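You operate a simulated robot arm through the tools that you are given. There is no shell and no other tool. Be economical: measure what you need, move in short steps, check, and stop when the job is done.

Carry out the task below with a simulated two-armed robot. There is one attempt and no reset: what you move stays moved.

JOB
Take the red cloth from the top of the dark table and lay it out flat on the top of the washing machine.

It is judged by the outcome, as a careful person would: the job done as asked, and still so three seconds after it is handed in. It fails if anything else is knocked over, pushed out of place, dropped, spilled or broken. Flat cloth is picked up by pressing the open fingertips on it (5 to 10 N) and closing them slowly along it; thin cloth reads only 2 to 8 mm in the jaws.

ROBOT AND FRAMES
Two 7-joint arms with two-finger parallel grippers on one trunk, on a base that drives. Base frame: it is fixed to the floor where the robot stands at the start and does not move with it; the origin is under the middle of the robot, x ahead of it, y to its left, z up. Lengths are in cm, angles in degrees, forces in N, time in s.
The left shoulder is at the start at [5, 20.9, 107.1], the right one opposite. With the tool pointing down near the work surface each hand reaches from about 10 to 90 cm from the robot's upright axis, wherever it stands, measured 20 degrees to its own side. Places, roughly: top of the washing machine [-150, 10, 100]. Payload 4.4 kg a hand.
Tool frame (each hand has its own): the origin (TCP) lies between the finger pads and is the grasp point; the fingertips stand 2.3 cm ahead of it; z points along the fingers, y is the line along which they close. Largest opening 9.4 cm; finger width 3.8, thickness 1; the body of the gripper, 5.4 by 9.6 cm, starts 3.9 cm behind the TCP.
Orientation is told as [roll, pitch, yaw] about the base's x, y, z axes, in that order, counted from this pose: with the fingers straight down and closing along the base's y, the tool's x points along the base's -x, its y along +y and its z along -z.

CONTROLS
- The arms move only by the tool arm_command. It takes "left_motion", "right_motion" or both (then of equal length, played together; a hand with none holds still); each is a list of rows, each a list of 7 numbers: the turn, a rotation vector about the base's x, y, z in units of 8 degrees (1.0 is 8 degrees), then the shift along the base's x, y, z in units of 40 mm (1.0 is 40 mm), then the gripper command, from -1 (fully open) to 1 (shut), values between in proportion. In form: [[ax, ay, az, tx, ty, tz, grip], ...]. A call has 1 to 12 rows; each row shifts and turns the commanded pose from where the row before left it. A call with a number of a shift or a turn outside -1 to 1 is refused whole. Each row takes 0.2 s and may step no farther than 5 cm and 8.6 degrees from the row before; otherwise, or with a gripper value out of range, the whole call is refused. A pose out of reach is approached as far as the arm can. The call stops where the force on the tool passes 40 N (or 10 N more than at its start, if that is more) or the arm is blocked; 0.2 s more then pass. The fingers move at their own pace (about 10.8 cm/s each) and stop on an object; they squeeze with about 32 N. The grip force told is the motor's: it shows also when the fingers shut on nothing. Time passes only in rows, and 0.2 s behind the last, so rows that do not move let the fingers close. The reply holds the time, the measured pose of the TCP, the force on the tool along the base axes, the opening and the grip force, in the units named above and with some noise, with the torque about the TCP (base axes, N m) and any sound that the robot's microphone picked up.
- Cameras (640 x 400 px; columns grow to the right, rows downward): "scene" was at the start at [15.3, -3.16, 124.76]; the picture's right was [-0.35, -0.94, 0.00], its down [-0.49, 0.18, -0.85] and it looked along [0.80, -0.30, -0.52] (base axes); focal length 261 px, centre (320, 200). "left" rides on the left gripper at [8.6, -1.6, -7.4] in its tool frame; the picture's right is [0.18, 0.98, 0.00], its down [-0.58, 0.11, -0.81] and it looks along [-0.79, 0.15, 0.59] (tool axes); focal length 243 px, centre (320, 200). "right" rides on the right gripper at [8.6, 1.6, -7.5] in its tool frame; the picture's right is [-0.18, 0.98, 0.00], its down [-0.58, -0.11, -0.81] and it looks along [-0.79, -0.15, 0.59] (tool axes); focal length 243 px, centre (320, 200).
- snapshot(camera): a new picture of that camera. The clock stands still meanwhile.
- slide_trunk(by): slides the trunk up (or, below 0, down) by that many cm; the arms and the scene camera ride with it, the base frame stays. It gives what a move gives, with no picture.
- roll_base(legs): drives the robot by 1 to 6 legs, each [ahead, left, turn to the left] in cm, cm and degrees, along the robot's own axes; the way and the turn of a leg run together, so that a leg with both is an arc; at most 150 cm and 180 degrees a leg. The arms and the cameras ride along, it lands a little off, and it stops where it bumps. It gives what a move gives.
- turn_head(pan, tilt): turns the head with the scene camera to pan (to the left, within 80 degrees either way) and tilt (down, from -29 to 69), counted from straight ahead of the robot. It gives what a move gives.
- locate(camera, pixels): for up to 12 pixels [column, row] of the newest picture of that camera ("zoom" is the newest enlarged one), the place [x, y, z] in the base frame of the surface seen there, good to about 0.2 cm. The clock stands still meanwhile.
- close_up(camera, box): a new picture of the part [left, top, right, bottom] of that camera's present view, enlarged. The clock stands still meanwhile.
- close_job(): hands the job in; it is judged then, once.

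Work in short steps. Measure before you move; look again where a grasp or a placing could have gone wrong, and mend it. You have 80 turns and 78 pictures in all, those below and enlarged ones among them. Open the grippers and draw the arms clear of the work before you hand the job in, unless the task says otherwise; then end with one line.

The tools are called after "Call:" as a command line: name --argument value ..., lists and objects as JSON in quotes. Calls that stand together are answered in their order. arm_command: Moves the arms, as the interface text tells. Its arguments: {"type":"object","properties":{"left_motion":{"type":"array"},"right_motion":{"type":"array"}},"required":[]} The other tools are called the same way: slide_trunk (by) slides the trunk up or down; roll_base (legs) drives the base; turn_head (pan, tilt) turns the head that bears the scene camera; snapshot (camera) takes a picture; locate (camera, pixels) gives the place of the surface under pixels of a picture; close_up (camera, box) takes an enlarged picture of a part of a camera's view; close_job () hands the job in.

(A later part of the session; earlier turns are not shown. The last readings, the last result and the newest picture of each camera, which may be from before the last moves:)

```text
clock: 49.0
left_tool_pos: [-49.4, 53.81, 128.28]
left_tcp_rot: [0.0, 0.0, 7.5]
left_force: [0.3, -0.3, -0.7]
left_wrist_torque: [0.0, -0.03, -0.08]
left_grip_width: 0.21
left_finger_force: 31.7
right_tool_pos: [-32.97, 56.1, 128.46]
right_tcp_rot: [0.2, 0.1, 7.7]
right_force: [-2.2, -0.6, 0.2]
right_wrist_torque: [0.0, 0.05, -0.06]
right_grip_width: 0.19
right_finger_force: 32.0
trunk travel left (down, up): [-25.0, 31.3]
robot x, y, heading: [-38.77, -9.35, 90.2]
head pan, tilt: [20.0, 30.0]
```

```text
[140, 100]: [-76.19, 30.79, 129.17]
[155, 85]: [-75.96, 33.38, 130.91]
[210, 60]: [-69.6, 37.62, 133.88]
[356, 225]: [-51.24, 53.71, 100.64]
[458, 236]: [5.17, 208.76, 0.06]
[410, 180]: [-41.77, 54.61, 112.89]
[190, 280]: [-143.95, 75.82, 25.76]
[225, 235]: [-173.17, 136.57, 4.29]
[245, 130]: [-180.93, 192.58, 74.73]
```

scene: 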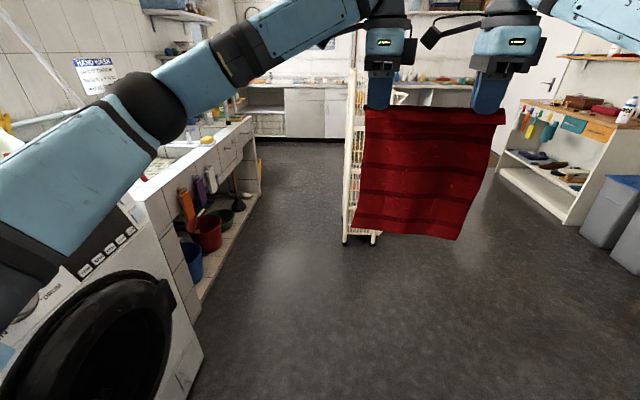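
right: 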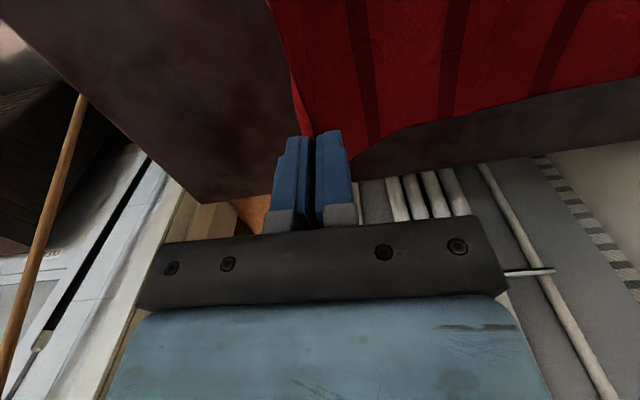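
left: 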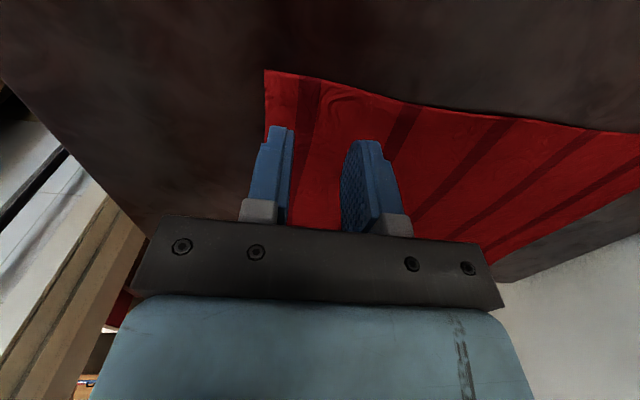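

The sink front is set back 16 cm from the washer front, so there is room to stand further right. I plan for the base at about (-92,64) with heading 220°. I raise the hands 3 cm, drive to y≈64, turn, then sidestep right to line up, stopping short of the washer.

Call:
arm_command --left_motion '[[0, 0, 0, 0, 0, 0.25, 1], [0, 0, 0, 0, 0, 0.25, 1], [0, 0, 0, 0, 0, 0.25, 1]]' --right_motion '[[0, 0, 0, 0, 0, 0.25, 1], [0, 0, 0, 0, 0, 0.25, 1], [0, 0, 0, 0, 0, 0.25, 1]]'

Call:
roll_base --legs '[[74, 0, 0], [0, 0, 130], [0, -34, 0]]'

Call:
turn_head --pan 0 --tilt 25

Call:
snapshot --camera "scene"

```text
clock: 49.8
left_tool_pos: [-49.36, 53.91, 131.34]
left_tcp_rot: [0.0, 0.0, 7.6]
left_force: [1.1, -1.2, 0.3]
left_wrist_torque: [0.01, -0.04, -0.02]
left_grip_width: 0.21
left_finger_force: 32.0
right_tool_pos: [-33.03, 56.2, 131.29]
right_tcp_rot: [0.2, 0.1, 7.7]
right_force: [-0.9, -0.6, 0.0]
right_wrist_torque: [0.01, -0.02, -0.02]
right_grip_width: 0.2
right_finger_force: 32.1
trunk travel left (down, up): [-25.0, 31.3]
robot x, y, heading: [-38.87, -9.41, 90.8]
head pan, tilt: [20.0, 30.0]
```

```text
clock: 62.4
left_tool_pos: [-103.45, 42.28, 131.26]
left_tcp_rot: [-0.1, 0.0, 137.8]
left_force: [-1.8, 0.8, 0.3]
left_wrist_torque: [0.03, 0.05, -0.06]
left_grip_width: 0.25
left_finger_force: 33.1
right_tool_pos: [-115.74, 53.41, 131.37]
right_tcp_rot: [0.2, 0.1, 137.9]
right_force: [0.6, -1.2, -0.1]
right_wrist_torque: [-0.01, -0.04, -0.05]
right_grip_width: 0.21
right_finger_force: 31.6
trunk travel left (down, up): [-25.0, 31.3]
robot x, y, heading: [-61.6, 90.68, -139.6]
head pan, tilt: [20.0, 30.0]
```

```text
clock: 63.3
left_tool_pos: [-103.38, 42.29, 131.35]
left_tcp_rot: [0.1, 0.0, 137.7]
left_force: [-1.2, 1.5, 1.2]
left_wrist_torque: [0.01, 0.02, -0.03]
left_grip_width: 0.23
left_finger_force: 32.0
right_tool_pos: [-115.78, 53.28, 131.28]
right_tcp_rot: [0.1, 0.0, 137.7]
right_force: [0.7, -0.2, 0.0]
right_wrist_torque: [-0.02, 0.01, -0.03]
right_grip_width: 0.25
right_finger_force: 32.1
trunk travel left (down, up): [-25.0, 31.3]
robot x, y, heading: [-61.3, 90.91, -139.1]
head pan, tilt: [0.0, 25.0]
```

```text
53 pictures are left
```

scene: 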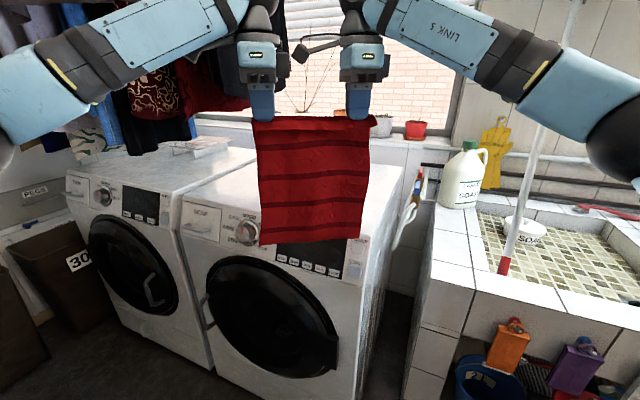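

The right machine, at about (300,230), matches the stated washer position. The left one is a separate machine with something on top. I take a closer look and measure the washer's top.

Call:
close_up --camera "scene" --box '[60, 100, 440, 340]'

Call:
locate --camera "scene" --pixels '[[183, 200], [400, 170], [245, 190], [372, 240], [265, 243], [358, 237], [205, 145], [430, 215], [250, 155], [375, 170]]'

```text
1.67 times, centred on (250, 220) of scene
```

zoom: 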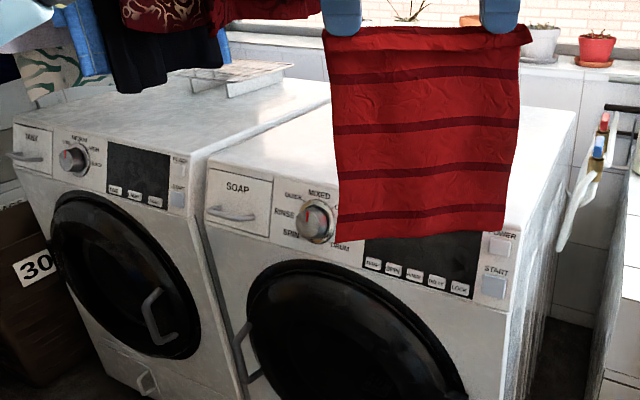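

```text
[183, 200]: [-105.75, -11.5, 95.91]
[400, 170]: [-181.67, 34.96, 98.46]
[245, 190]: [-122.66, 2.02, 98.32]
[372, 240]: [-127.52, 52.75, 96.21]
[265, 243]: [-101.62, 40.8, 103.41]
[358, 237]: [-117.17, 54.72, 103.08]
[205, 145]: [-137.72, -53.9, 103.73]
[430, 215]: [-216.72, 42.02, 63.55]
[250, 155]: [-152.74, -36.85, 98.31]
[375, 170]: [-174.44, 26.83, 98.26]
```

The right machine has the SOAP drawer, so it is the washer. The cloth's lower edge is at z≈103, clear of the top at 98.3. I drive ahead 41 cm along the arm direction.

Call:
roll_base --legs '[[25, 0, 0], [16, 0, 0]]'

Call:
snapshot --camera "scene"

```text
clock: 66.0
left_tool_pos: [-131.13, 18.07, 131.07]
left_tcp_rot: [-0.3, 0.0, 137.6]
left_force: [-0.3, 1.3, -0.2]
left_wrist_torque: [0.04, -0.01, -0.03]
left_grip_width: 0.22
left_finger_force: 31.8
right_tool_pos: [-143.5, 29.17, 131.09]
right_tcp_rot: [-0.1, 0.2, 137.8]
right_force: [1.8, -2.3, -0.2]
right_wrist_torque: [0.0, -0.03, -0.05]
right_grip_width: 0.22
right_finger_force: 32.2
trunk travel left (down, up): [-25.0, 31.3]
robot x, y, heading: [-89.62, 67.27, -139.1]
head pan, tilt: [0.0, 25.0]
stopped in leg 2: the robot was blocked; the commanded pose is now the measured one
```

```text
51 pictures are left
```

scene: 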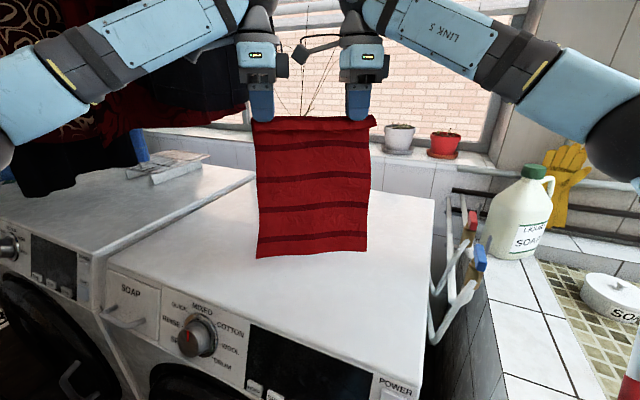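

The base was blocked after about 37 cm, probably close to the washer's front. I back off 2 cm and look left to see what touched.

Call:
roll_base --legs '[[-2, 0, 0]]'

Call:
turn_head --pan 45 --tilt 10

Call:
snapshot --camera "scene"

Call:
turn_head --pan 10 --tilt 60

Call:
snapshot --camera "scene"

```text
clock: 66.8
left_tool_pos: [-129.69, 19.61, 131.23]
left_tcp_rot: [0.0, 0.0, 137.7]
left_force: [-1.5, 1.2, 0.0]
left_wrist_torque: [0.04, 0.05, -0.07]
left_grip_width: 0.21
left_finger_force: 31.9
right_tool_pos: [-141.97, 30.48, 131.04]
right_tcp_rot: [-0.1, 0.3, 137.8]
right_force: [1.0, -1.8, -0.3]
right_wrist_torque: [-0.02, -0.01, -0.03]
right_grip_width: 0.22
right_finger_force: 31.5
trunk travel left (down, up): [-25.0, 31.3]
robot x, y, heading: [-87.65, 68.44, -139.4]
head pan, tilt: [0.0, 25.0]
```

```text
clock: 67.9
left_tool_pos: [-129.44, 19.62, 131.24]
left_tcp_rot: [0.0, -0.1, 137.8]
left_force: [-1.2, 1.5, -0.4]
left_wrist_torque: [-0.01, 0.05, -0.04]
left_grip_width: 0.22
left_finger_force: 31.6
right_tool_pos: [-141.78, 30.62, 131.2]
right_tcp_rot: [0.0, 0.2, 137.8]
right_force: [1.1, -0.9, 0.6]
right_wrist_torque: [-0.01, 0.0, -0.06]
right_grip_width: 0.21
right_finger_force: 31.9
trunk travel left (down, up): [-25.0, 31.3]
robot x, y, heading: [-87.9, 68.39, -139.2]
head pan, tilt: [45.0, 10.0]
```

```text
50 pictures are left
```

scene: 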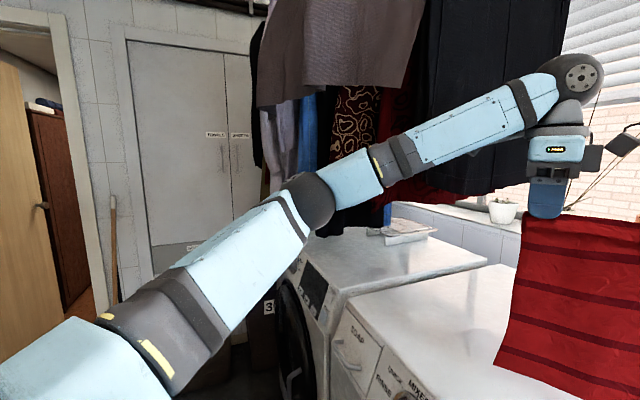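

```text
clock: 69.1
left_tool_pos: [-129.54, 19.49, 131.29]
left_tcp_rot: [0.0, 0.0, 137.9]
left_force: [-2.3, 1.0, -0.5]
left_wrist_torque: [0.03, -0.01, -0.05]
left_grip_width: 0.23
left_finger_force: 31.7
right_tool_pos: [-141.84, 30.77, 131.24]
right_tcp_rot: [0.1, 0.1, 137.7]
right_force: [0.9, -0.8, -1.1]
right_wrist_torque: [-0.02, -0.04, -0.01]
right_grip_width: 0.21
right_finger_force: 32.0
trunk travel left (down, up): [-25.0, 31.3]
robot x, y, heading: [-87.65, 68.3, -139.6]
head pan, tilt: [10.0, 60.0]
```

```text
49 pictures are left
```

scene: 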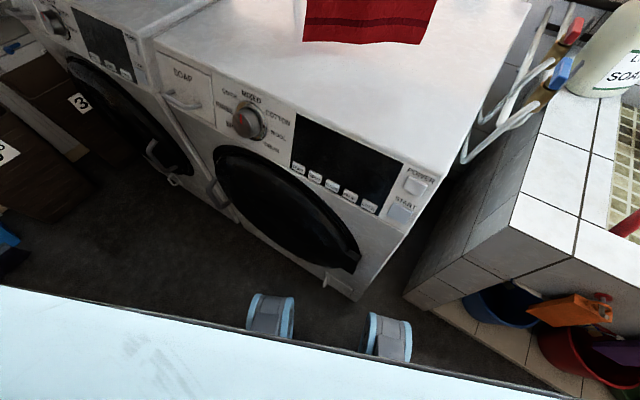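

The arm is clear of the laundry. I check that the washer's corner has not moved.

Call:
locate --camera "scene" --pixels '[[432, 170], [155, 45], [425, 165], [350, 300], [320, 390], [270, 300], [392, 320]]'

Call:
turn_head --pan 0 --tilt 35

Call:
snapshot --camera "scene"

```text
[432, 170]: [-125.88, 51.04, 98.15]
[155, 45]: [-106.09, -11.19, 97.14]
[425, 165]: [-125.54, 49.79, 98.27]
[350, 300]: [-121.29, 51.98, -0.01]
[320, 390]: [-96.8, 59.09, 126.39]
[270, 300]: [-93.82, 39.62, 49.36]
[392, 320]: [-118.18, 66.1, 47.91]
```

```text
clock: 70.0
left_tool_pos: [-129.51, 19.61, 131.32]
left_tcp_rot: [-0.1, 0.0, 137.8]
left_force: [-1.7, 1.0, -0.1]
left_wrist_torque: [0.0, 0.01, -0.05]
left_grip_width: 0.21
left_finger_force: 31.8
right_tool_pos: [-141.93, 30.59, 131.23]
right_tcp_rot: [0.1, 0.2, 137.8]
right_force: [1.2, -0.6, 0.0]
right_wrist_torque: [0.01, -0.03, -0.04]
right_grip_width: 0.21
right_finger_force: 31.5
trunk travel left (down, up): [-25.0, 31.3]
robot x, y, heading: [-87.8, 68.02, -139.4]
head pan, tilt: [0.0, 35.0]
```

```text
48 pictures are left
```

scene: 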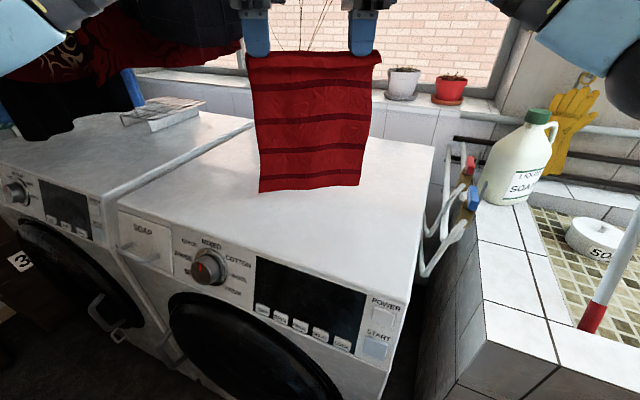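

The washer has not moved. Before extending the arms I measure the laundry against the left forearm.

Call:
turn_head --pan 40 --tilt 5

Call:
snapshot --camera "scene"

Call:
locate --camera "scene" --pixels '[[345, 235], [440, 185], [530, 130], [620, 100], [480, 215], [530, 210], [520, 60], [600, 60], [450, 100], [400, 150], [420, 230], [590, 195]]'

```text
clock: 71.0
left_tool_pos: [-129.49, 19.62, 131.22]
left_tcp_rot: [0.0, 0.0, 137.8]
left_force: [-1.3, 1.4, -0.5]
left_wrist_torque: [0.02, 0.03, -0.05]
left_grip_width: 0.23
left_finger_force: 32.3
right_tool_pos: [-141.92, 30.69, 131.25]
right_tcp_rot: [0.0, 0.2, 137.8]
right_force: [1.5, -0.2, 0.5]
right_wrist_torque: [-0.02, -0.06, 0.0]
right_grip_width: 0.22
right_finger_force: 32.4
trunk travel left (down, up): [-25.0, 31.3]
robot x, y, heading: [-87.87, 68.41, -139.3]
head pan, tilt: [40.0, 5.0]
```

```text
47 pictures are left
```

scene: 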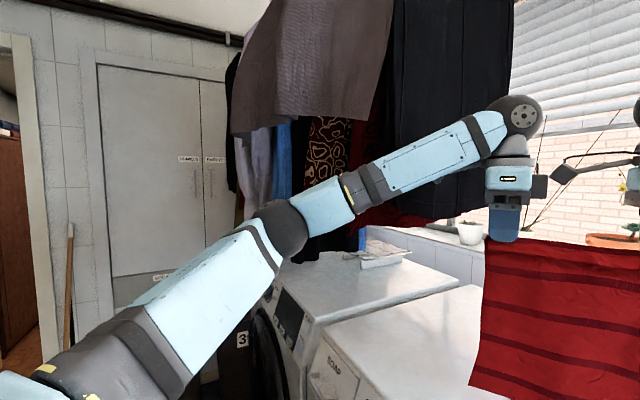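

```text
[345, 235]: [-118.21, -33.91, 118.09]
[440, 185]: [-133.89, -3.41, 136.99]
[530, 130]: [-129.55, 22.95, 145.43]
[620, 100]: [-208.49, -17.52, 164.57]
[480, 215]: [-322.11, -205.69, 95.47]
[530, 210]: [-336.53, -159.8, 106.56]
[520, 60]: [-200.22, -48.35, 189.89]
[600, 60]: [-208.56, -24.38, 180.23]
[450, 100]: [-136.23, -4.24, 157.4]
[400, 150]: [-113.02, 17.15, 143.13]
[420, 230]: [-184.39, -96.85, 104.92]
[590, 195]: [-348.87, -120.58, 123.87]
```

Dark clothes hang near (-135,-4), so extending high would be tight. Instead I'll lay the cloth near edge first: the hanging edge touches down close to me while the hands move forward and down. I measure the bottoms of the dark clothes for that path.

Call:
locate --camera "scene" --pixels '[[430, 214], [400, 222], [470, 195], [455, 205], [490, 178], [505, 90], [375, 220], [320, 255], [280, 225], [340, 195], [470, 150]]'

Call:
close_up --camera "scene" --box '[260, 60, 560, 260]'

```text
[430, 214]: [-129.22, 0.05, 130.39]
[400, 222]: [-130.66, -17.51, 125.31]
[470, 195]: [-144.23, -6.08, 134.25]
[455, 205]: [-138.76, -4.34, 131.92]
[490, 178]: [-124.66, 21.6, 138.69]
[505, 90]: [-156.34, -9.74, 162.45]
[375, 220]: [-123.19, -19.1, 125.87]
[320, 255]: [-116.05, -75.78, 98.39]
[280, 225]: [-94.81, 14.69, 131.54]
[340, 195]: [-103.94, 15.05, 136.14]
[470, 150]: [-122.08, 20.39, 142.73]
```

```text
2.00 times, centred on (410, 160) of scene
```

zoom: 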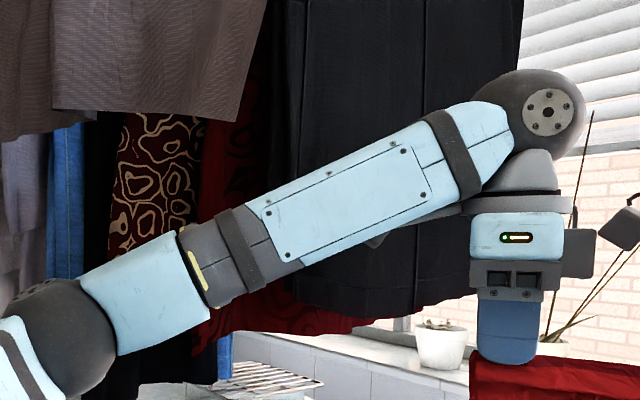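

The dark clothes end at z≥130 there, and on this path the forearm stays below that. I move the hands back slightly and lower them until the hanging edge nearly touches the washer top.

Call:
arm_command --left_motion '[[0, 0, 0, 0.275, 0.55, -0.35, 1], [0, 0, 0, 0.275, 0.55, -0.35, 1], [0, 0, 0, 0.275, 0.55, -0.35, 1]]' --right_motion '[[0, 0, 0, 0.275, 0.55, -0.35, 1], [0, 0, 0, 0.275, 0.55, -0.35, 1], [0, 0, 0, 0.275, 0.55, -0.35, 1]]'

Call:
turn_head --pan 0 --tilt 40

Call:
snapshot --camera "scene"

```text
clock: 71.8
left_tool_pos: [-126.2, 26.33, 127.07]
left_tcp_rot: [0.0, 0.0, 137.8]
left_force: [-2.3, 1.3, -0.3]
left_wrist_torque: [0.03, 0.05, -0.05]
left_grip_width: 0.24
left_finger_force: 32.2
right_tool_pos: [-138.6, 37.32, 126.83]
right_tcp_rot: [0.1, 0.2, 137.7]
right_force: [1.7, -1.8, -0.2]
right_wrist_torque: [-0.02, -0.04, -0.03]
right_grip_width: 0.23
right_finger_force: 32.2
trunk travel left (down, up): [-25.0, 31.3]
robot x, y, heading: [-87.96, 68.13, -139.5]
head pan, tilt: [40.0, 5.0]
```

```text
clock: 72.9
left_tool_pos: [-126.05, 26.2, 127.11]
left_tcp_rot: [0.1, 0.0, 137.8]
left_force: [-1.0, 1.1, 0.2]
left_wrist_torque: [0.03, 0.03, -0.07]
left_grip_width: 0.21
left_finger_force: 32.1
right_tool_pos: [-138.53, 37.1, 126.91]
right_tcp_rot: [0.1, 0.1, 137.8]
right_force: [1.2, -1.7, 0.4]
right_wrist_torque: [-0.02, -0.07, -0.05]
right_grip_width: 0.21
right_finger_force: 31.6
trunk travel left (down, up): [-25.0, 31.3]
robot x, y, heading: [-87.68, 68.21, -139.2]
head pan, tilt: [0.0, 40.0]
```

```text
45 pictures are left
```

scene: 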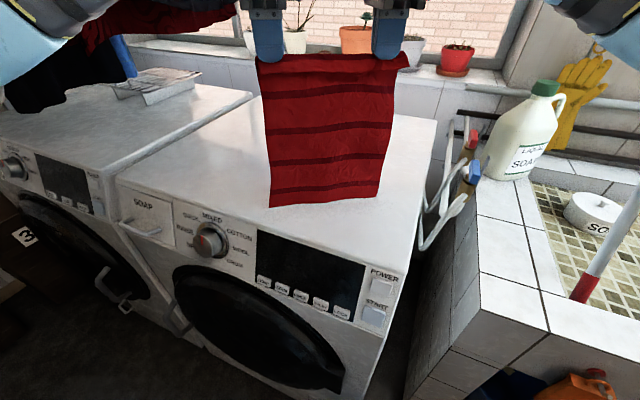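

I check where the hanging edge is.

Call:
locate --camera "scene" --pixels '[[273, 204], [376, 196], [325, 198], [275, 212], [380, 204], [390, 110], [262, 75], [400, 75]]'

```text
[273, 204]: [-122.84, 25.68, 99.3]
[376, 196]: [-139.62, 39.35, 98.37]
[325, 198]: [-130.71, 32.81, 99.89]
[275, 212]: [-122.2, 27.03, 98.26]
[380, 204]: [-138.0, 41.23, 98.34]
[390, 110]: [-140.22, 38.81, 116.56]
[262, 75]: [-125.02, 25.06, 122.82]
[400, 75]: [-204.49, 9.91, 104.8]
```

The lower edge is about 1 cm above the top. I go 3 cm further in, then lay the cloth by advancing and lowering at 45°, stopping at about z 106 to check.

Call:
arm_command --left_motion '[[0, 0, 0, -0.25, -0.28, 0, 1], [0, 0, 0, -0.25, -0.28, -0.2, 1], [0, 0, 0, -0.348, -0.392, -0.5, 1], [0, 0, 0, -0.348, -0.392, -0.5, 1], [0, 0, 0, -0.348, -0.392, -0.5, 1], [0, 0, 0, -0.348, -0.392, -0.5, 1], [0, 0, 0, -0.348, -0.392, -0.5, 1], [0, 0, 0, -0.348, -0.392, -0.5, 1]]' --right_motion '[[0, 0, 0, -0.25, -0.28, 0, 1], [0, 0, 0, -0.25, -0.28, -0.2, 1], [0, 0, 0, -0.348, -0.392, -0.5, 1], [0, 0, 0, -0.348, -0.392, -0.5, 1], [0, 0, 0, -0.348, -0.392, -0.5, 1], [0, 0, 0, -0.348, -0.392, -0.5, 1], [0, 0, 0, -0.348, -0.392, -0.5, 1], [0, 0, 0, -0.348, -0.392, -0.5, 1]]'

Call:
snapshot --camera "scene"

```text
clock: 74.7
left_tool_pos: [-136.53, 14.48, 114.05]
left_tcp_rot: [0.0, 0.0, 137.8]
left_force: [-0.3, 0.2, -0.1]
left_wrist_torque: [0.0, 0.01, -0.01]
left_grip_width: 0.22
left_finger_force: 31.8
right_tool_pos: [-148.9, 25.46, 114.19]
right_tcp_rot: [0.0, 0.2, 137.8]
right_force: [1.0, -0.5, -1.1]
right_wrist_torque: [0.03, -0.02, -0.03]
right_grip_width: 0.24
right_finger_force: 32.4
trunk travel left (down, up): [-25.0, 31.3]
robot x, y, heading: [-88.19, 68.43, -139.5]
head pan, tilt: [0.0, 40.0]
```

```text
44 pictures are left
```

scene: 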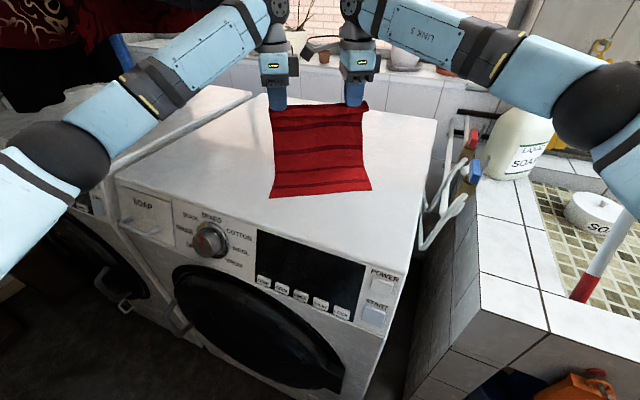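

The cloth is laying down well. I continue to about z 102.

Call:
arm_command --left_motion '[[0, 0, 0, -0.36, -0.405, -0.51, 1], [0, 0, 0, -0.36, -0.405, -0.51, 1], [0, 0, 0, -0.36, -0.405, -0.51, 1], [0, 0, 0, -0.36, -0.405, -0.51, 1], [0, 0, 0, -0.36, -0.405, -0.51, 1], [0, 0, 0, -0.36, -0.405, -0.48, 1]]' --right_motion '[[0, 0, 0, -0.36, -0.405, -0.51, 1], [0, 0, 0, -0.36, -0.405, -0.51, 1], [0, 0, 0, -0.36, -0.405, -0.51, 1], [0, 0, 0, -0.36, -0.405, -0.51, 1], [0, 0, 0, -0.36, -0.405, -0.51, 1], [0, 0, 0, -0.36, -0.405, -0.51, 1]]'

Call:
close_up --camera "scene" --box '[180, 40, 460, 240]'

```text
clock: 76.1
left_tool_pos: [-145.68, 5.21, 102.0]
left_tcp_rot: [-0.1, 0.2, 137.4]
left_force: [-4.9, 7.7, -0.5]
left_wrist_torque: [0.12, 0.05, -0.1]
left_grip_width: 0.24
left_finger_force: 32.3
right_tool_pos: [-155.55, 19.06, 102.27]
right_tcp_rot: [0.1, 0.5, 137.8]
right_force: [2.0, -6.3, -0.4]
right_wrist_torque: [-0.26, -0.17, -0.09]
right_grip_width: 0.24
right_finger_force: 32.4
right hand out of reach, approached as far as the arm can: row 5, 6
trunk travel left (down, up): [-25.0, 31.3]
robot x, y, heading: [-87.73, 68.16, -139.4]
head pan, tilt: [0.0, 40.0]
```

```text
2.00 times, centred on (320, 140) of scene
```

zoom: 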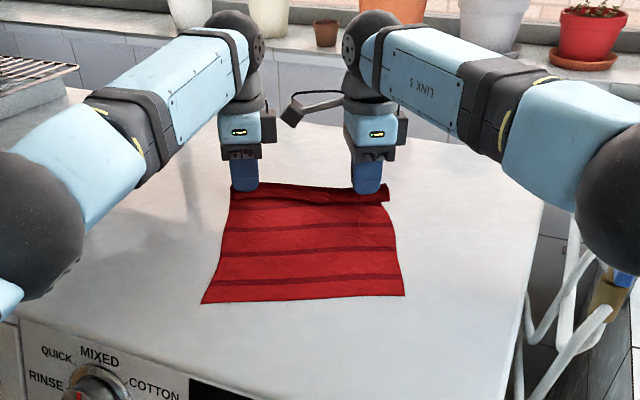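

The right arm is at its reach limit, which leaves some tension between the hands. A hem flap seems to be folded over on the near side at (305,193). I ease the left hand back a bit and lower both to near contact.

Call:
arm_command --left_motion '[[0, 0, 0, 0.14, 0.21, -0.06, 1], [0, 0, 0, 0.14, 0.21, -0.06, 1]]' --right_motion '[[0, 0, 0, 0, 0, -0.1, 1], [0, 0, 0, 0, 0, -0.06, 1]]'

Call:
snapshot --camera "left"

Call:
snapshot --camera "right"

Call:
close_up --camera "scene" --box '[260, 90, 400, 200]'

```text
clock: 76.7
left_tool_pos: [-144.06, 6.42, 101.69]
left_tcp_rot: [-0.1, 0.0, 137.8]
left_force: [-1.8, 2.6, -0.4]
left_wrist_torque: [0.07, 0.05, -0.04]
left_grip_width: 0.23
left_finger_force: 32.0
right_tool_pos: [-155.2, 18.93, 101.7]
right_tcp_rot: [0.1, 0.1, 137.7]
right_force: [1.3, -3.1, 0.4]
right_wrist_torque: [-0.04, -0.04, -0.05]
right_grip_width: 0.23
right_finger_force: 31.3
trunk travel left (down, up): [-25.0, 31.3]
robot x, y, heading: [-87.83, 68.11, -139.2]
head pan, tilt: [0.0, 40.0]
```

```text
42 pictures are left
```

left: 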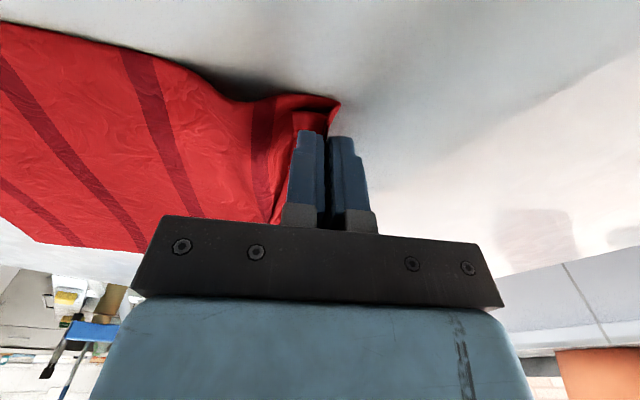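

```text
41 pictures are left
```

right: 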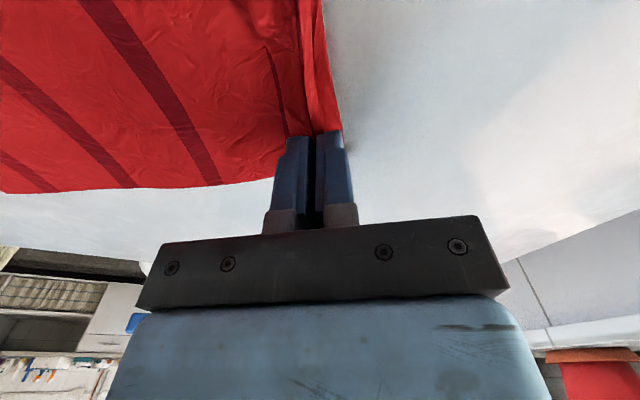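

```text
3.64 times, centred on (330, 145) of scene
```

zoom: 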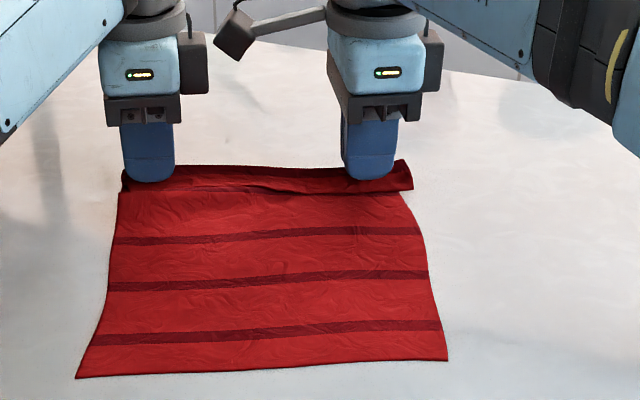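

The flap is about 1.5–2 cm wide and stands on the robot side of the fingers. I release with a small opening, raise the hands straight up, and see how it settles.

Call:
arm_command --left_motion '[[0, 0, 0, 0, 0, 0, 0.7], [0, 0, 0, 0, 0, 0, 0.7], [0, 0, 0, 0, 0, 0.1, 0.7], [0, 0, 0, 0, 0, 0.3, 0.7], [0, 0, 0, 0, 0, 0.5, 0.7], [0, 0, 0, 0, 0, 0.5, 0.7]]' --right_motion '[[0, 0, 0, 0, 0, 0, 0.7], [0, 0, 0, 0, 0, 0, 0.7], [0, 0, 0, 0, 0, 0.1, 0.7], [0, 0, 0, 0, 0, 0.3, 0.7], [0, 0, 0, 0, 0, 0.5, 0.7], [0, 0, 0, 0, 0, 0.5, 0.7]]'

Call:
close_up --camera "scene" --box '[260, 90, 400, 200]'

Call:
snapshot --camera "left"

```text
clock: 78.1
left_tool_pos: [-144.06, 6.54, 107.31]
left_tcp_rot: [0.0, -0.1, 137.8]
left_force: [-0.2, 0.7, 0.1]
left_wrist_torque: [0.01, 0.03, 0.0]
left_grip_width: 1.39
left_finger_force: 0.0
right_tool_pos: [-155.14, 18.93, 107.48]
right_tcp_rot: [0.1, 0.2, 137.7]
right_force: [0.8, 0.1, 0.3]
right_wrist_torque: [-0.01, 0.02, 0.0]
right_grip_width: 1.41
right_finger_force: 0.1
trunk travel left (down, up): [-25.0, 31.3]
robot x, y, heading: [-87.81, 68.18, -139.3]
head pan, tilt: [0.0, 40.0]
```

```text
3.64 times, centred on (330, 145) of scene
```

zoom: 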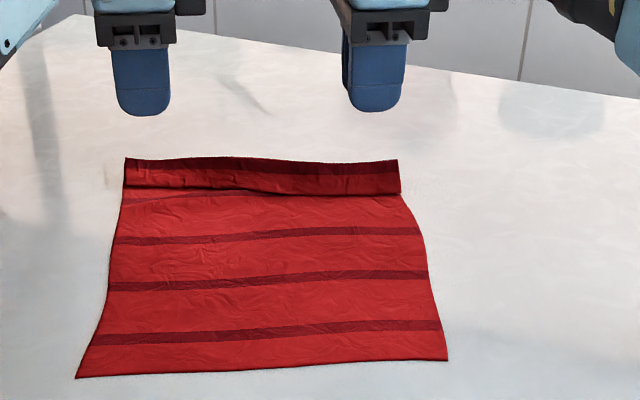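

```text
38 pictures are left
```

left: 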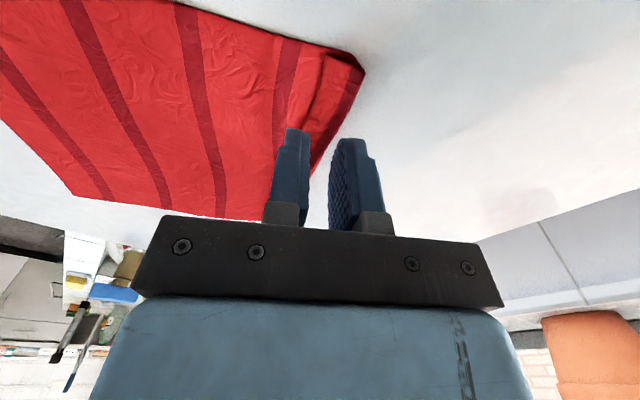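

The hem lies folded over as a flap about 3 cm wide. I measure its crest and free edge so I can flip it back by dragging its top layer away with a fingertip.

Call:
locate --camera "zoom" --pixels '[[128, 160], [395, 163], [260, 160], [128, 184], [398, 190], [260, 187], [190, 185], [330, 190], [80, 374], [446, 357], [190, 172], [330, 176]]'

Call:
close_up --camera "scene" --box '[275, 115, 365, 160]'

```text
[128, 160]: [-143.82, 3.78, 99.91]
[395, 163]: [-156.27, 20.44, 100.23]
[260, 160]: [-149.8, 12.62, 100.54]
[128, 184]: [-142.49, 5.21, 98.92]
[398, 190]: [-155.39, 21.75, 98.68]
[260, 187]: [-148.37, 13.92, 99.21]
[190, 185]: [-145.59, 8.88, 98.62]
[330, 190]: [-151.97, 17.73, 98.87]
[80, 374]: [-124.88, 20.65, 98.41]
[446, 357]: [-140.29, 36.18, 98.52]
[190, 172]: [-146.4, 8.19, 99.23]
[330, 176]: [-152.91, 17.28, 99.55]
```

```text
7.11 times, centred on (320, 138) of scene
```

zoom: 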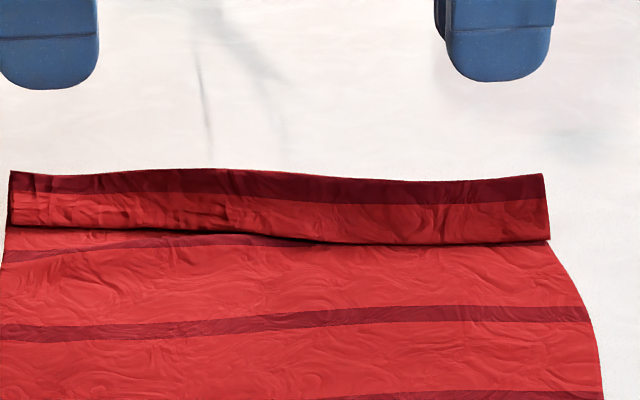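

The flap is like a small tent, about 2 cm high, with its free edge on the robot side. I close the fingers, square them to the crest, and lower them just behind the free edge, about 3 mm above the cloth, ready to push it over.

Call:
arm_command --left_motion '[[0, 0, -0.69, 0.19, 0.25, 0, 1], [0, 0, -0.69, 0.19, 0.25, 0, 1], [0, 0, 0, 0, 0, -0.4, 1], [0, 0, 0, 0, 0, -0.4, 1], [0, 0, 0, 0, 0, -0.4, 1], [0, 0, 0, 0, 0, -0.35, 1]]' --right_motion '[[0, 0, -0.69, 0.42, 0.24, 0, 1], [0, 0, -0.69, 0.42, 0.24, 0, 1], [0, 0, 0, 0, 0, -0.4, 1], [0, 0, 0, 0, 0, -0.4, 1], [0, 0, 0, 0, 0, -0.4, 1], [0, 0, 0, 0, 0, -0.38, 1]]'

Call:
close_up --camera "scene" --box '[260, 90, 400, 200]'

Call:
snapshot --camera "left"

```text
clock: 78.9
left_tool_pos: [-142.27, 7.74, 106.2]
left_tcp_rot: [-0.2, 0.2, 127.2]
left_force: [-1.2, -0.9, -0.3]
left_wrist_torque: [0.04, -0.03, -0.02]
left_grip_width: 0.04
left_finger_force: 31.9
right_tool_pos: [-152.24, 20.97, 106.3]
right_tcp_rot: [-0.1, 0.0, 126.6]
right_force: [0.0, -0.1, 0.1]
right_wrist_torque: [0.02, -0.01, 0.02]
right_grip_width: 0.0
right_finger_force: 32.0
trunk travel left (down, up): [-25.0, 31.3]
robot x, y, heading: [-87.81, 68.19, -139.3]
head pan, tilt: [0.0, 40.0]
stopped in row 3 (left hand): the force on the tool passed its limit at 41 N (the readings are from after the stop); the commanded pose is now the measured one
```

```text
3.64 times, centred on (330, 145) of scene
```

zoom: 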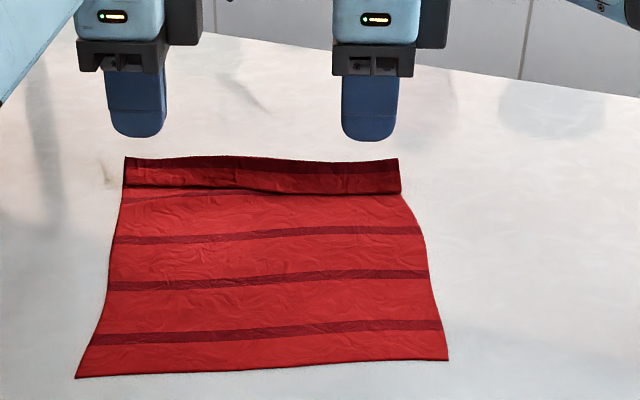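

```text
35 pictures are left
```

left: 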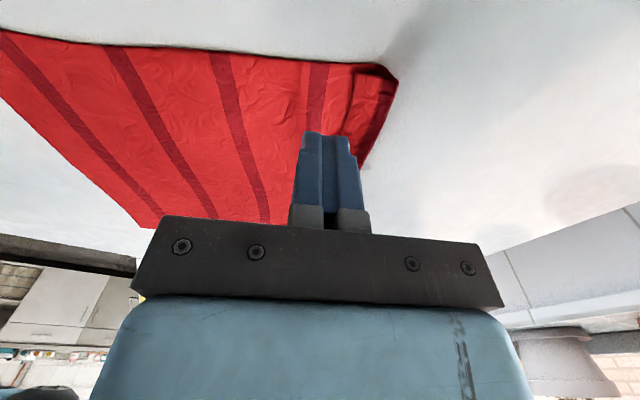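

The left hand met an unexpected 41 N, although nothing is visible near its fingers. I look along the left arm.

Call:
turn_head --pan 35 --tilt 25

Call:
snapshot --camera "scene"

```text
clock: 79.9
left_tool_pos: [-142.17, 7.96, 106.2]
left_tcp_rot: [-0.2, 0.1, 127.3]
left_force: [2.0, -2.6, 0.8]
left_wrist_torque: [0.19, 0.15, 0.02]
left_grip_width: 0.01
left_finger_force: 32.0
right_tool_pos: [-152.09, 20.97, 106.47]
right_tcp_rot: [-0.1, 0.0, 126.6]
right_force: [-1.5, 2.6, -0.2]
right_wrist_torque: [-0.14, -0.13, -0.01]
right_grip_width: 0.01
right_finger_force: 32.2
trunk travel left (down, up): [-25.0, 31.3]
robot x, y, heading: [-87.73, 68.46, -139.3]
head pan, tilt: [35.0, 25.0]
```

```text
34 pictures are left
```

scene: 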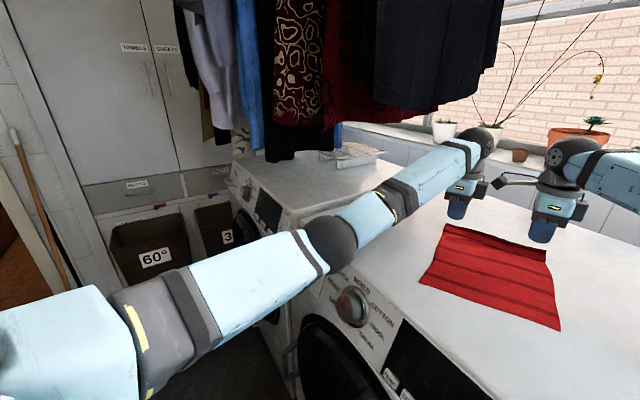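

The forces on the two hands are equal and opposite, so the right hand's camera is touching the left gripper. I move the right hand away and will unfold the flap with the left hand alone.

Call:
arm_command --right_motion '[[0, 0, 0, -0.2, 0.27, 0.1, 1], [0, 0, 0, -0.2, 0.27, 0.3, 1], [0, 0, 0, 0.3, 0.5, 0.6, 1], [0, 0, 0, 0.4, 0.5, 0.6, 1], [0, 0, 0, 0.5, 0.5, 0.6, 1], [0, 0, 0, 0.5, 0.5, 0.6, 1], [0, 0, 0, 0.5, 0.5, 0.4, 1]]'

Call:
turn_head --pan 5 --tilt 40

Call:
snapshot --camera "scene"

```text
clock: 81.5
left_tool_pos: [-142.15, 7.94, 106.26]
left_tcp_rot: [-0.1, 0.1, 127.3]
left_force: [-0.1, -1.0, -0.3]
left_wrist_torque: [-0.03, 0.04, 0.03]
left_grip_width: 0.02
left_finger_force: 32.2
right_tool_pos: [-144.93, 33.18, 119.28]
right_tcp_rot: [0.0, 0.1, 126.5]
right_force: [0.0, -0.1, -0.6]
right_wrist_torque: [-0.03, 0.0, -0.02]
right_grip_width: 0.0
right_finger_force: 32.8
trunk travel left (down, up): [-25.0, 31.3]
robot x, y, heading: [-87.67, 68.33, -139.3]
head pan, tilt: [35.0, 25.0]
```

```text
clock: 82.4
left_tool_pos: [-142.28, 7.95, 106.36]
left_tcp_rot: [-0.2, 0.1, 127.3]
left_force: [0.1, -0.9, 0.2]
left_wrist_torque: [0.02, -0.01, 0.0]
left_grip_width: 0.01
left_finger_force: 32.1
right_tool_pos: [-144.97, 33.01, 119.36]
right_tcp_rot: [0.0, 0.1, 126.6]
right_force: [-0.3, 0.3, 0.1]
right_wrist_torque: [-0.05, 0.02, 0.02]
right_grip_width: 0.0
right_finger_force: 32.1
trunk travel left (down, up): [-25.0, 31.3]
robot x, y, heading: [-87.99, 68.28, -139.0]
head pan, tilt: [5.0, 40.0]
```

```text
33 pictures are left
```

scene: 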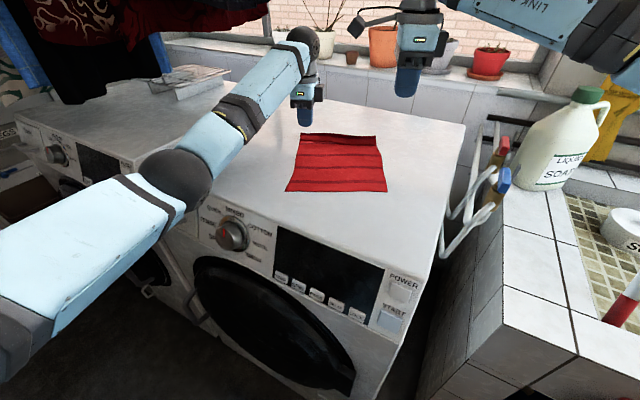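

I'll use the wide span of the opened left gripper as a two-point pusher. I turn it 90° so its fingers lie along the crest, centre it behind the flap, and retract the right hand further.

Call:
arm_command --left_motion '[[0, 0, 0.935, -0.092, 0.153, 0.1, 0.5], [0, 0, 0.935, -0.092, 0.153, 0.1, 0], [0, 0, 0.935, -0.092, 0.153, 0.1, -1], [0, 0, 0.935, -0.092, 0.153, 0.1, -1], [0, 0, 0.935, -0.092, 0.153, 0.1, -1], [0, 0, 0.935, -0.092, 0.153, 0.1, -1], [0, 0, 0.935, -0.092, 0.153, 0.1, -1], [0, 0, 0.935, -0.092, 0.153, 0.1, -1], [0, 0, 0.935, -0.092, 0.153, 0.1, -1], [0, 0, 0.935, -0.092, 0.153, 0.1, -1], [0, 0, 0.935, -0.092, 0.153, 0.1, -1], [0, 0, 0.935, -0.092, 0.153, 0.1, -1]]' --right_motion '[[0, 0, 0, 0.5, 0.5, 0.3, 1], [0, 0, 0, 0.5, 0.5, 0.3, 1], [0, 0, 0, 0.5, 0.5, 0.3, 1], [0, 0, 0, 0.5, 0.5, 0.3, 1], [0, 0, 0, 0.5, 0.5, 0.3, 1], [0, 0, 0, 0, 0, 0, 1], [0, 0, 0, 0, 0, 0, 1], [0, 0, 0, 0, 0, 0, 1], [0, 0, 0, 0, 0, 0, 1], [0, 0, 0, 0, 0, 0, 1], [0, 0, 0, 0, 0, 0, 1], [0, 0, 0, 0, 0, 0, 1]]'

Call:
close_up --camera "scene" --box '[240, 60, 460, 200]'

Call:
snapshot --camera "left"

```text
clock: 85.0
left_tool_pos: [-146.62, 15.26, 111.13]
left_tcp_rot: [-0.2, 0.2, -142.7]
left_force: [0.2, 0.8, 0.9]
left_wrist_torque: [0.0, 0.0, -0.03]
left_grip_width: 9.4
left_finger_force: 0.1
right_tool_pos: [-134.92, 43.25, 125.11]
right_tcp_rot: [0.0, 0.0, 126.5]
right_force: [-0.1, 0.2, 0.2]
right_wrist_torque: [0.01, 0.03, -0.01]
right_grip_width: 0.0
right_finger_force: 31.9
trunk travel left (down, up): [-25.0, 31.3]
robot x, y, heading: [-87.97, 68.39, -139.5]
head pan, tilt: [5.0, 40.0]
```

```text
2.86 times, centred on (350, 130) of scene
```

zoom: 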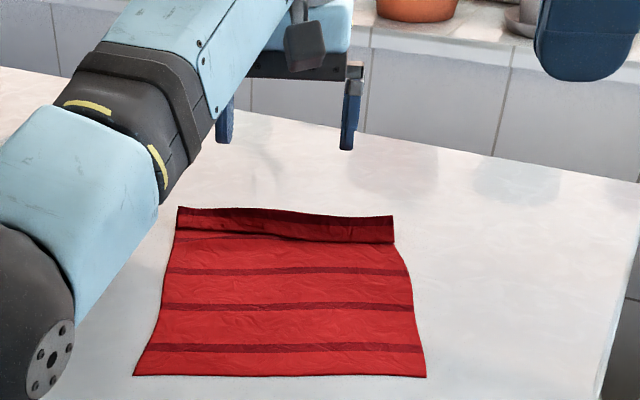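

```text
31 pictures are left
```

left: 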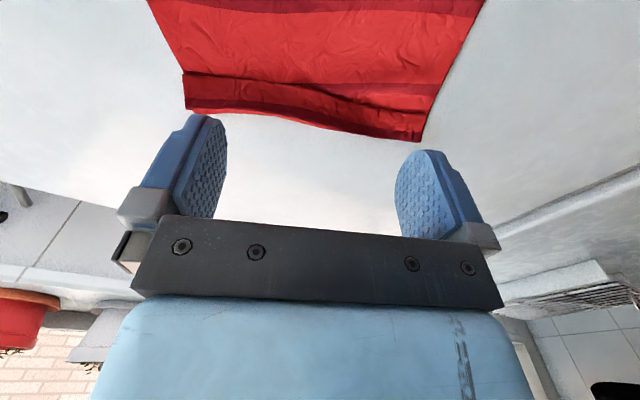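

The gripper is centred behind the flap. I lower it to about 3 mm above the cloth.

Call:
arm_command --left_motion '[[0, 0, 0, 0, 0, -0.5, -1], [0, 0, 0, 0, 0, -0.5, -1], [0, 0, 0, 0, 0, -0.5, -1], [0, 0, 0, 0, 0, -0.5, -1], [0, 0, 0, 0, 0, -0.4, -1], [0, 0, 0, 0, 0, -0.1, -1]]'

Call:
close_up --camera "scene" --box '[240, 60, 460, 200]'

Call:
snapshot --camera "left"

```text
clock: 86.4
left_tool_pos: [-146.57, 15.33, 101.06]
left_tcp_rot: [-0.2, 0.1, -143.0]
left_force: [-0.5, -0.2, 0.0]
left_wrist_torque: [0.0, 0.0, -0.04]
left_grip_width: 9.41
left_finger_force: 0.0
right_tool_pos: [-134.81, 43.1, 125.15]
right_tcp_rot: [0.1, 0.0, 126.6]
right_force: [0.1, -0.4, -0.4]
right_wrist_torque: [-0.01, 0.0, -0.01]
right_grip_width: 0.0
right_finger_force: 32.2
trunk travel left (down, up): [-25.0, 31.3]
robot x, y, heading: [-87.83, 68.58, -139.4]
head pan, tilt: [5.0, 40.0]
```

```text
2.86 times, centred on (350, 130) of scene
```

zoom: 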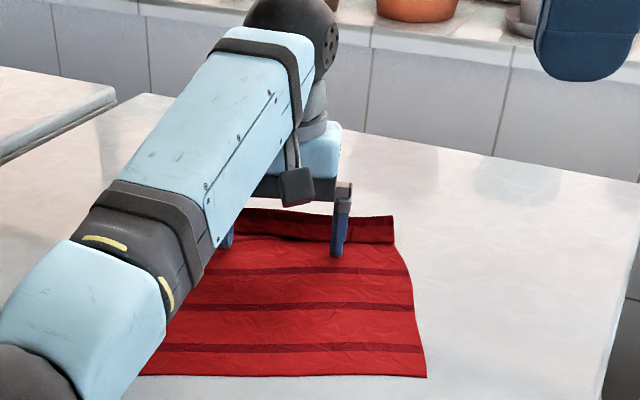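

```text
29 pictures are left
```

left: 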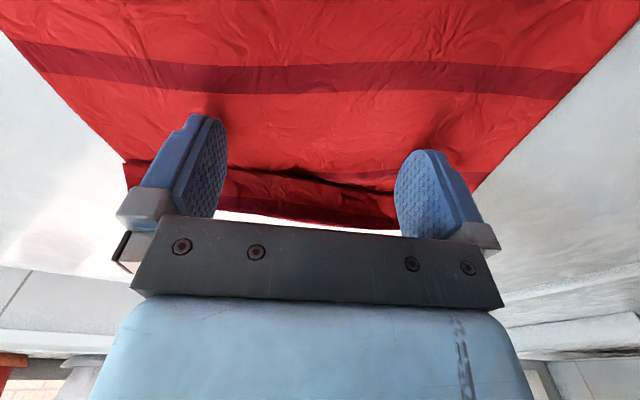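

The fingers stand just behind the flap's free edge. I push 5 cm away from the robot.

Call:
arm_command --left_motion '[[0, 0, 0, -0.2, -0.15, 0, -1], [0, 0, 0, -0.2, -0.15, 0, -1], [0, 0, 0, -0.2, -0.15, 0, -1], [0, 0, 0, -0.2, -0.15, 0, -1], [0, 0, 0, -0.2, -0.15, 0, -1]]'

Call:
close_up --camera "scene" --box '[240, 60, 460, 200]'

Call:
snapshot --camera "left"

```text
clock: 87.6
left_tool_pos: [-149.12, 13.03, 101.04]
left_tcp_rot: [-0.2, 0.0, -143.1]
left_force: [0.3, 0.4, 0.2]
left_wrist_torque: [0.0, 0.02, -0.05]
left_grip_width: 9.39
left_finger_force: 0.1
left hand out of reach, approached as far as the arm can: row 4, 5
right_tool_pos: [-134.91, 43.07, 125.13]
right_tcp_rot: [0.0, 0.0, 126.7]
right_force: [-0.7, -1.4, 0.2]
right_wrist_torque: [-0.03, 0.0, 0.02]
right_grip_width: 0.02
right_finger_force: 32.0
trunk travel left (down, up): [-25.0, 31.3]
robot x, y, heading: [-87.99, 68.56, -139.2]
head pan, tilt: [5.0, 40.0]
```

```text
2.86 times, centred on (350, 130) of scene
```

zoom: 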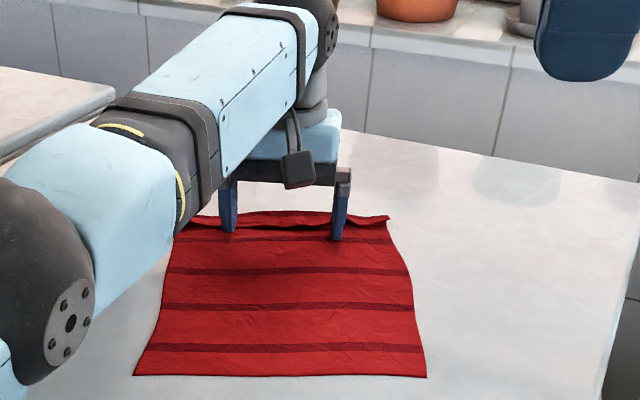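

```text
27 pictures are left
```

left: 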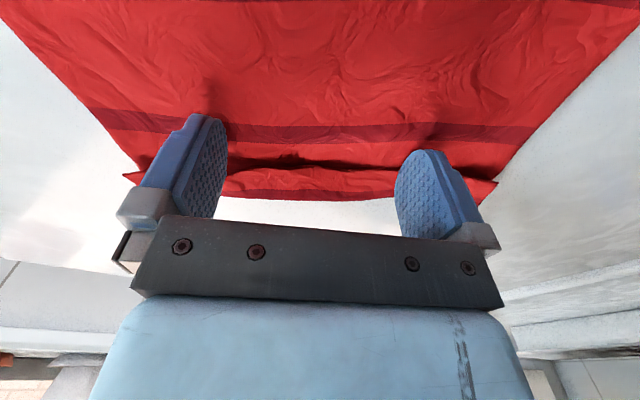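

The push is flipping the flap up and over, but the left arm is at its reach limit. I tilt the fingertips forward about 16° while advancing to gain the last 3–4 cm.

Call:
arm_command --left_motion '[[-0.3, 0.4, 0, -0.17, -0.13, 0.03, -1], [-0.3, 0.4, 0, -0.17, -0.13, 0.03, -1], [-0.3, 0.4, 0, -0.17, -0.13, 0.03, -1], [-0.3, 0.4, 0, -0.17, -0.13, 0.03, -1]]'

Call:
close_up --camera "scene" --box '[240, 60, 460, 200]'

Call:
snapshot --camera "left"

```text
clock: 88.6
left_tool_pos: [-151.96, 11.03, 101.51]
left_tcp_rot: [-0.1, -16.0, -143.0]
left_force: [0.0, 0.1, -0.8]
left_wrist_torque: [-0.01, 0.0, -0.02]
left_grip_width: 9.43
left_finger_force: 0.0
right_tool_pos: [-134.91, 43.12, 125.08]
right_tcp_rot: [0.1, 0.0, 126.6]
right_force: [0.3, -0.5, 0.5]
right_wrist_torque: [-0.02, -0.02, 0.01]
right_grip_width: 0.0
right_finger_force: 31.8
trunk travel left (down, up): [-25.0, 31.3]
robot x, y, heading: [-87.8, 68.25, -139.5]
head pan, tilt: [5.0, 40.0]
```

```text
2.86 times, centred on (350, 130) of scene
```

zoom: 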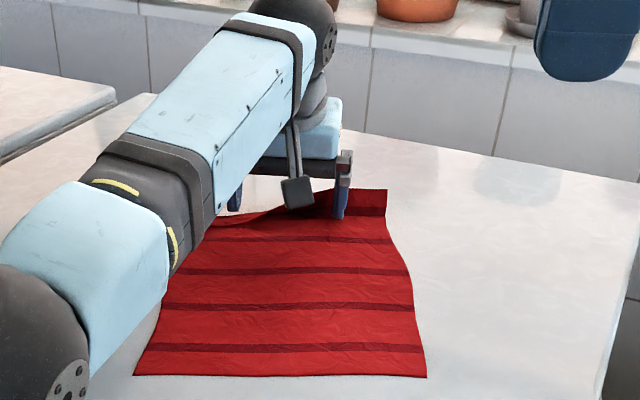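

```text
25 pictures are left
```

left: 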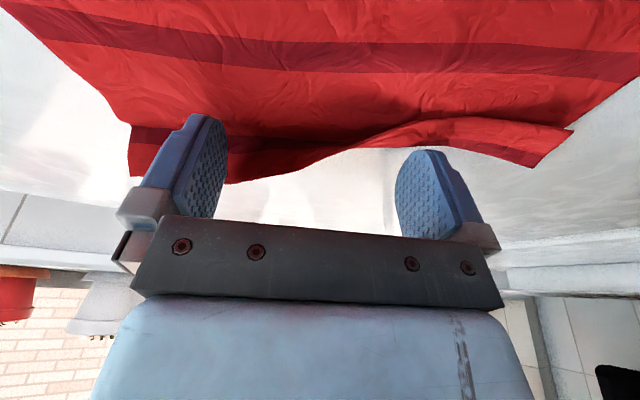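

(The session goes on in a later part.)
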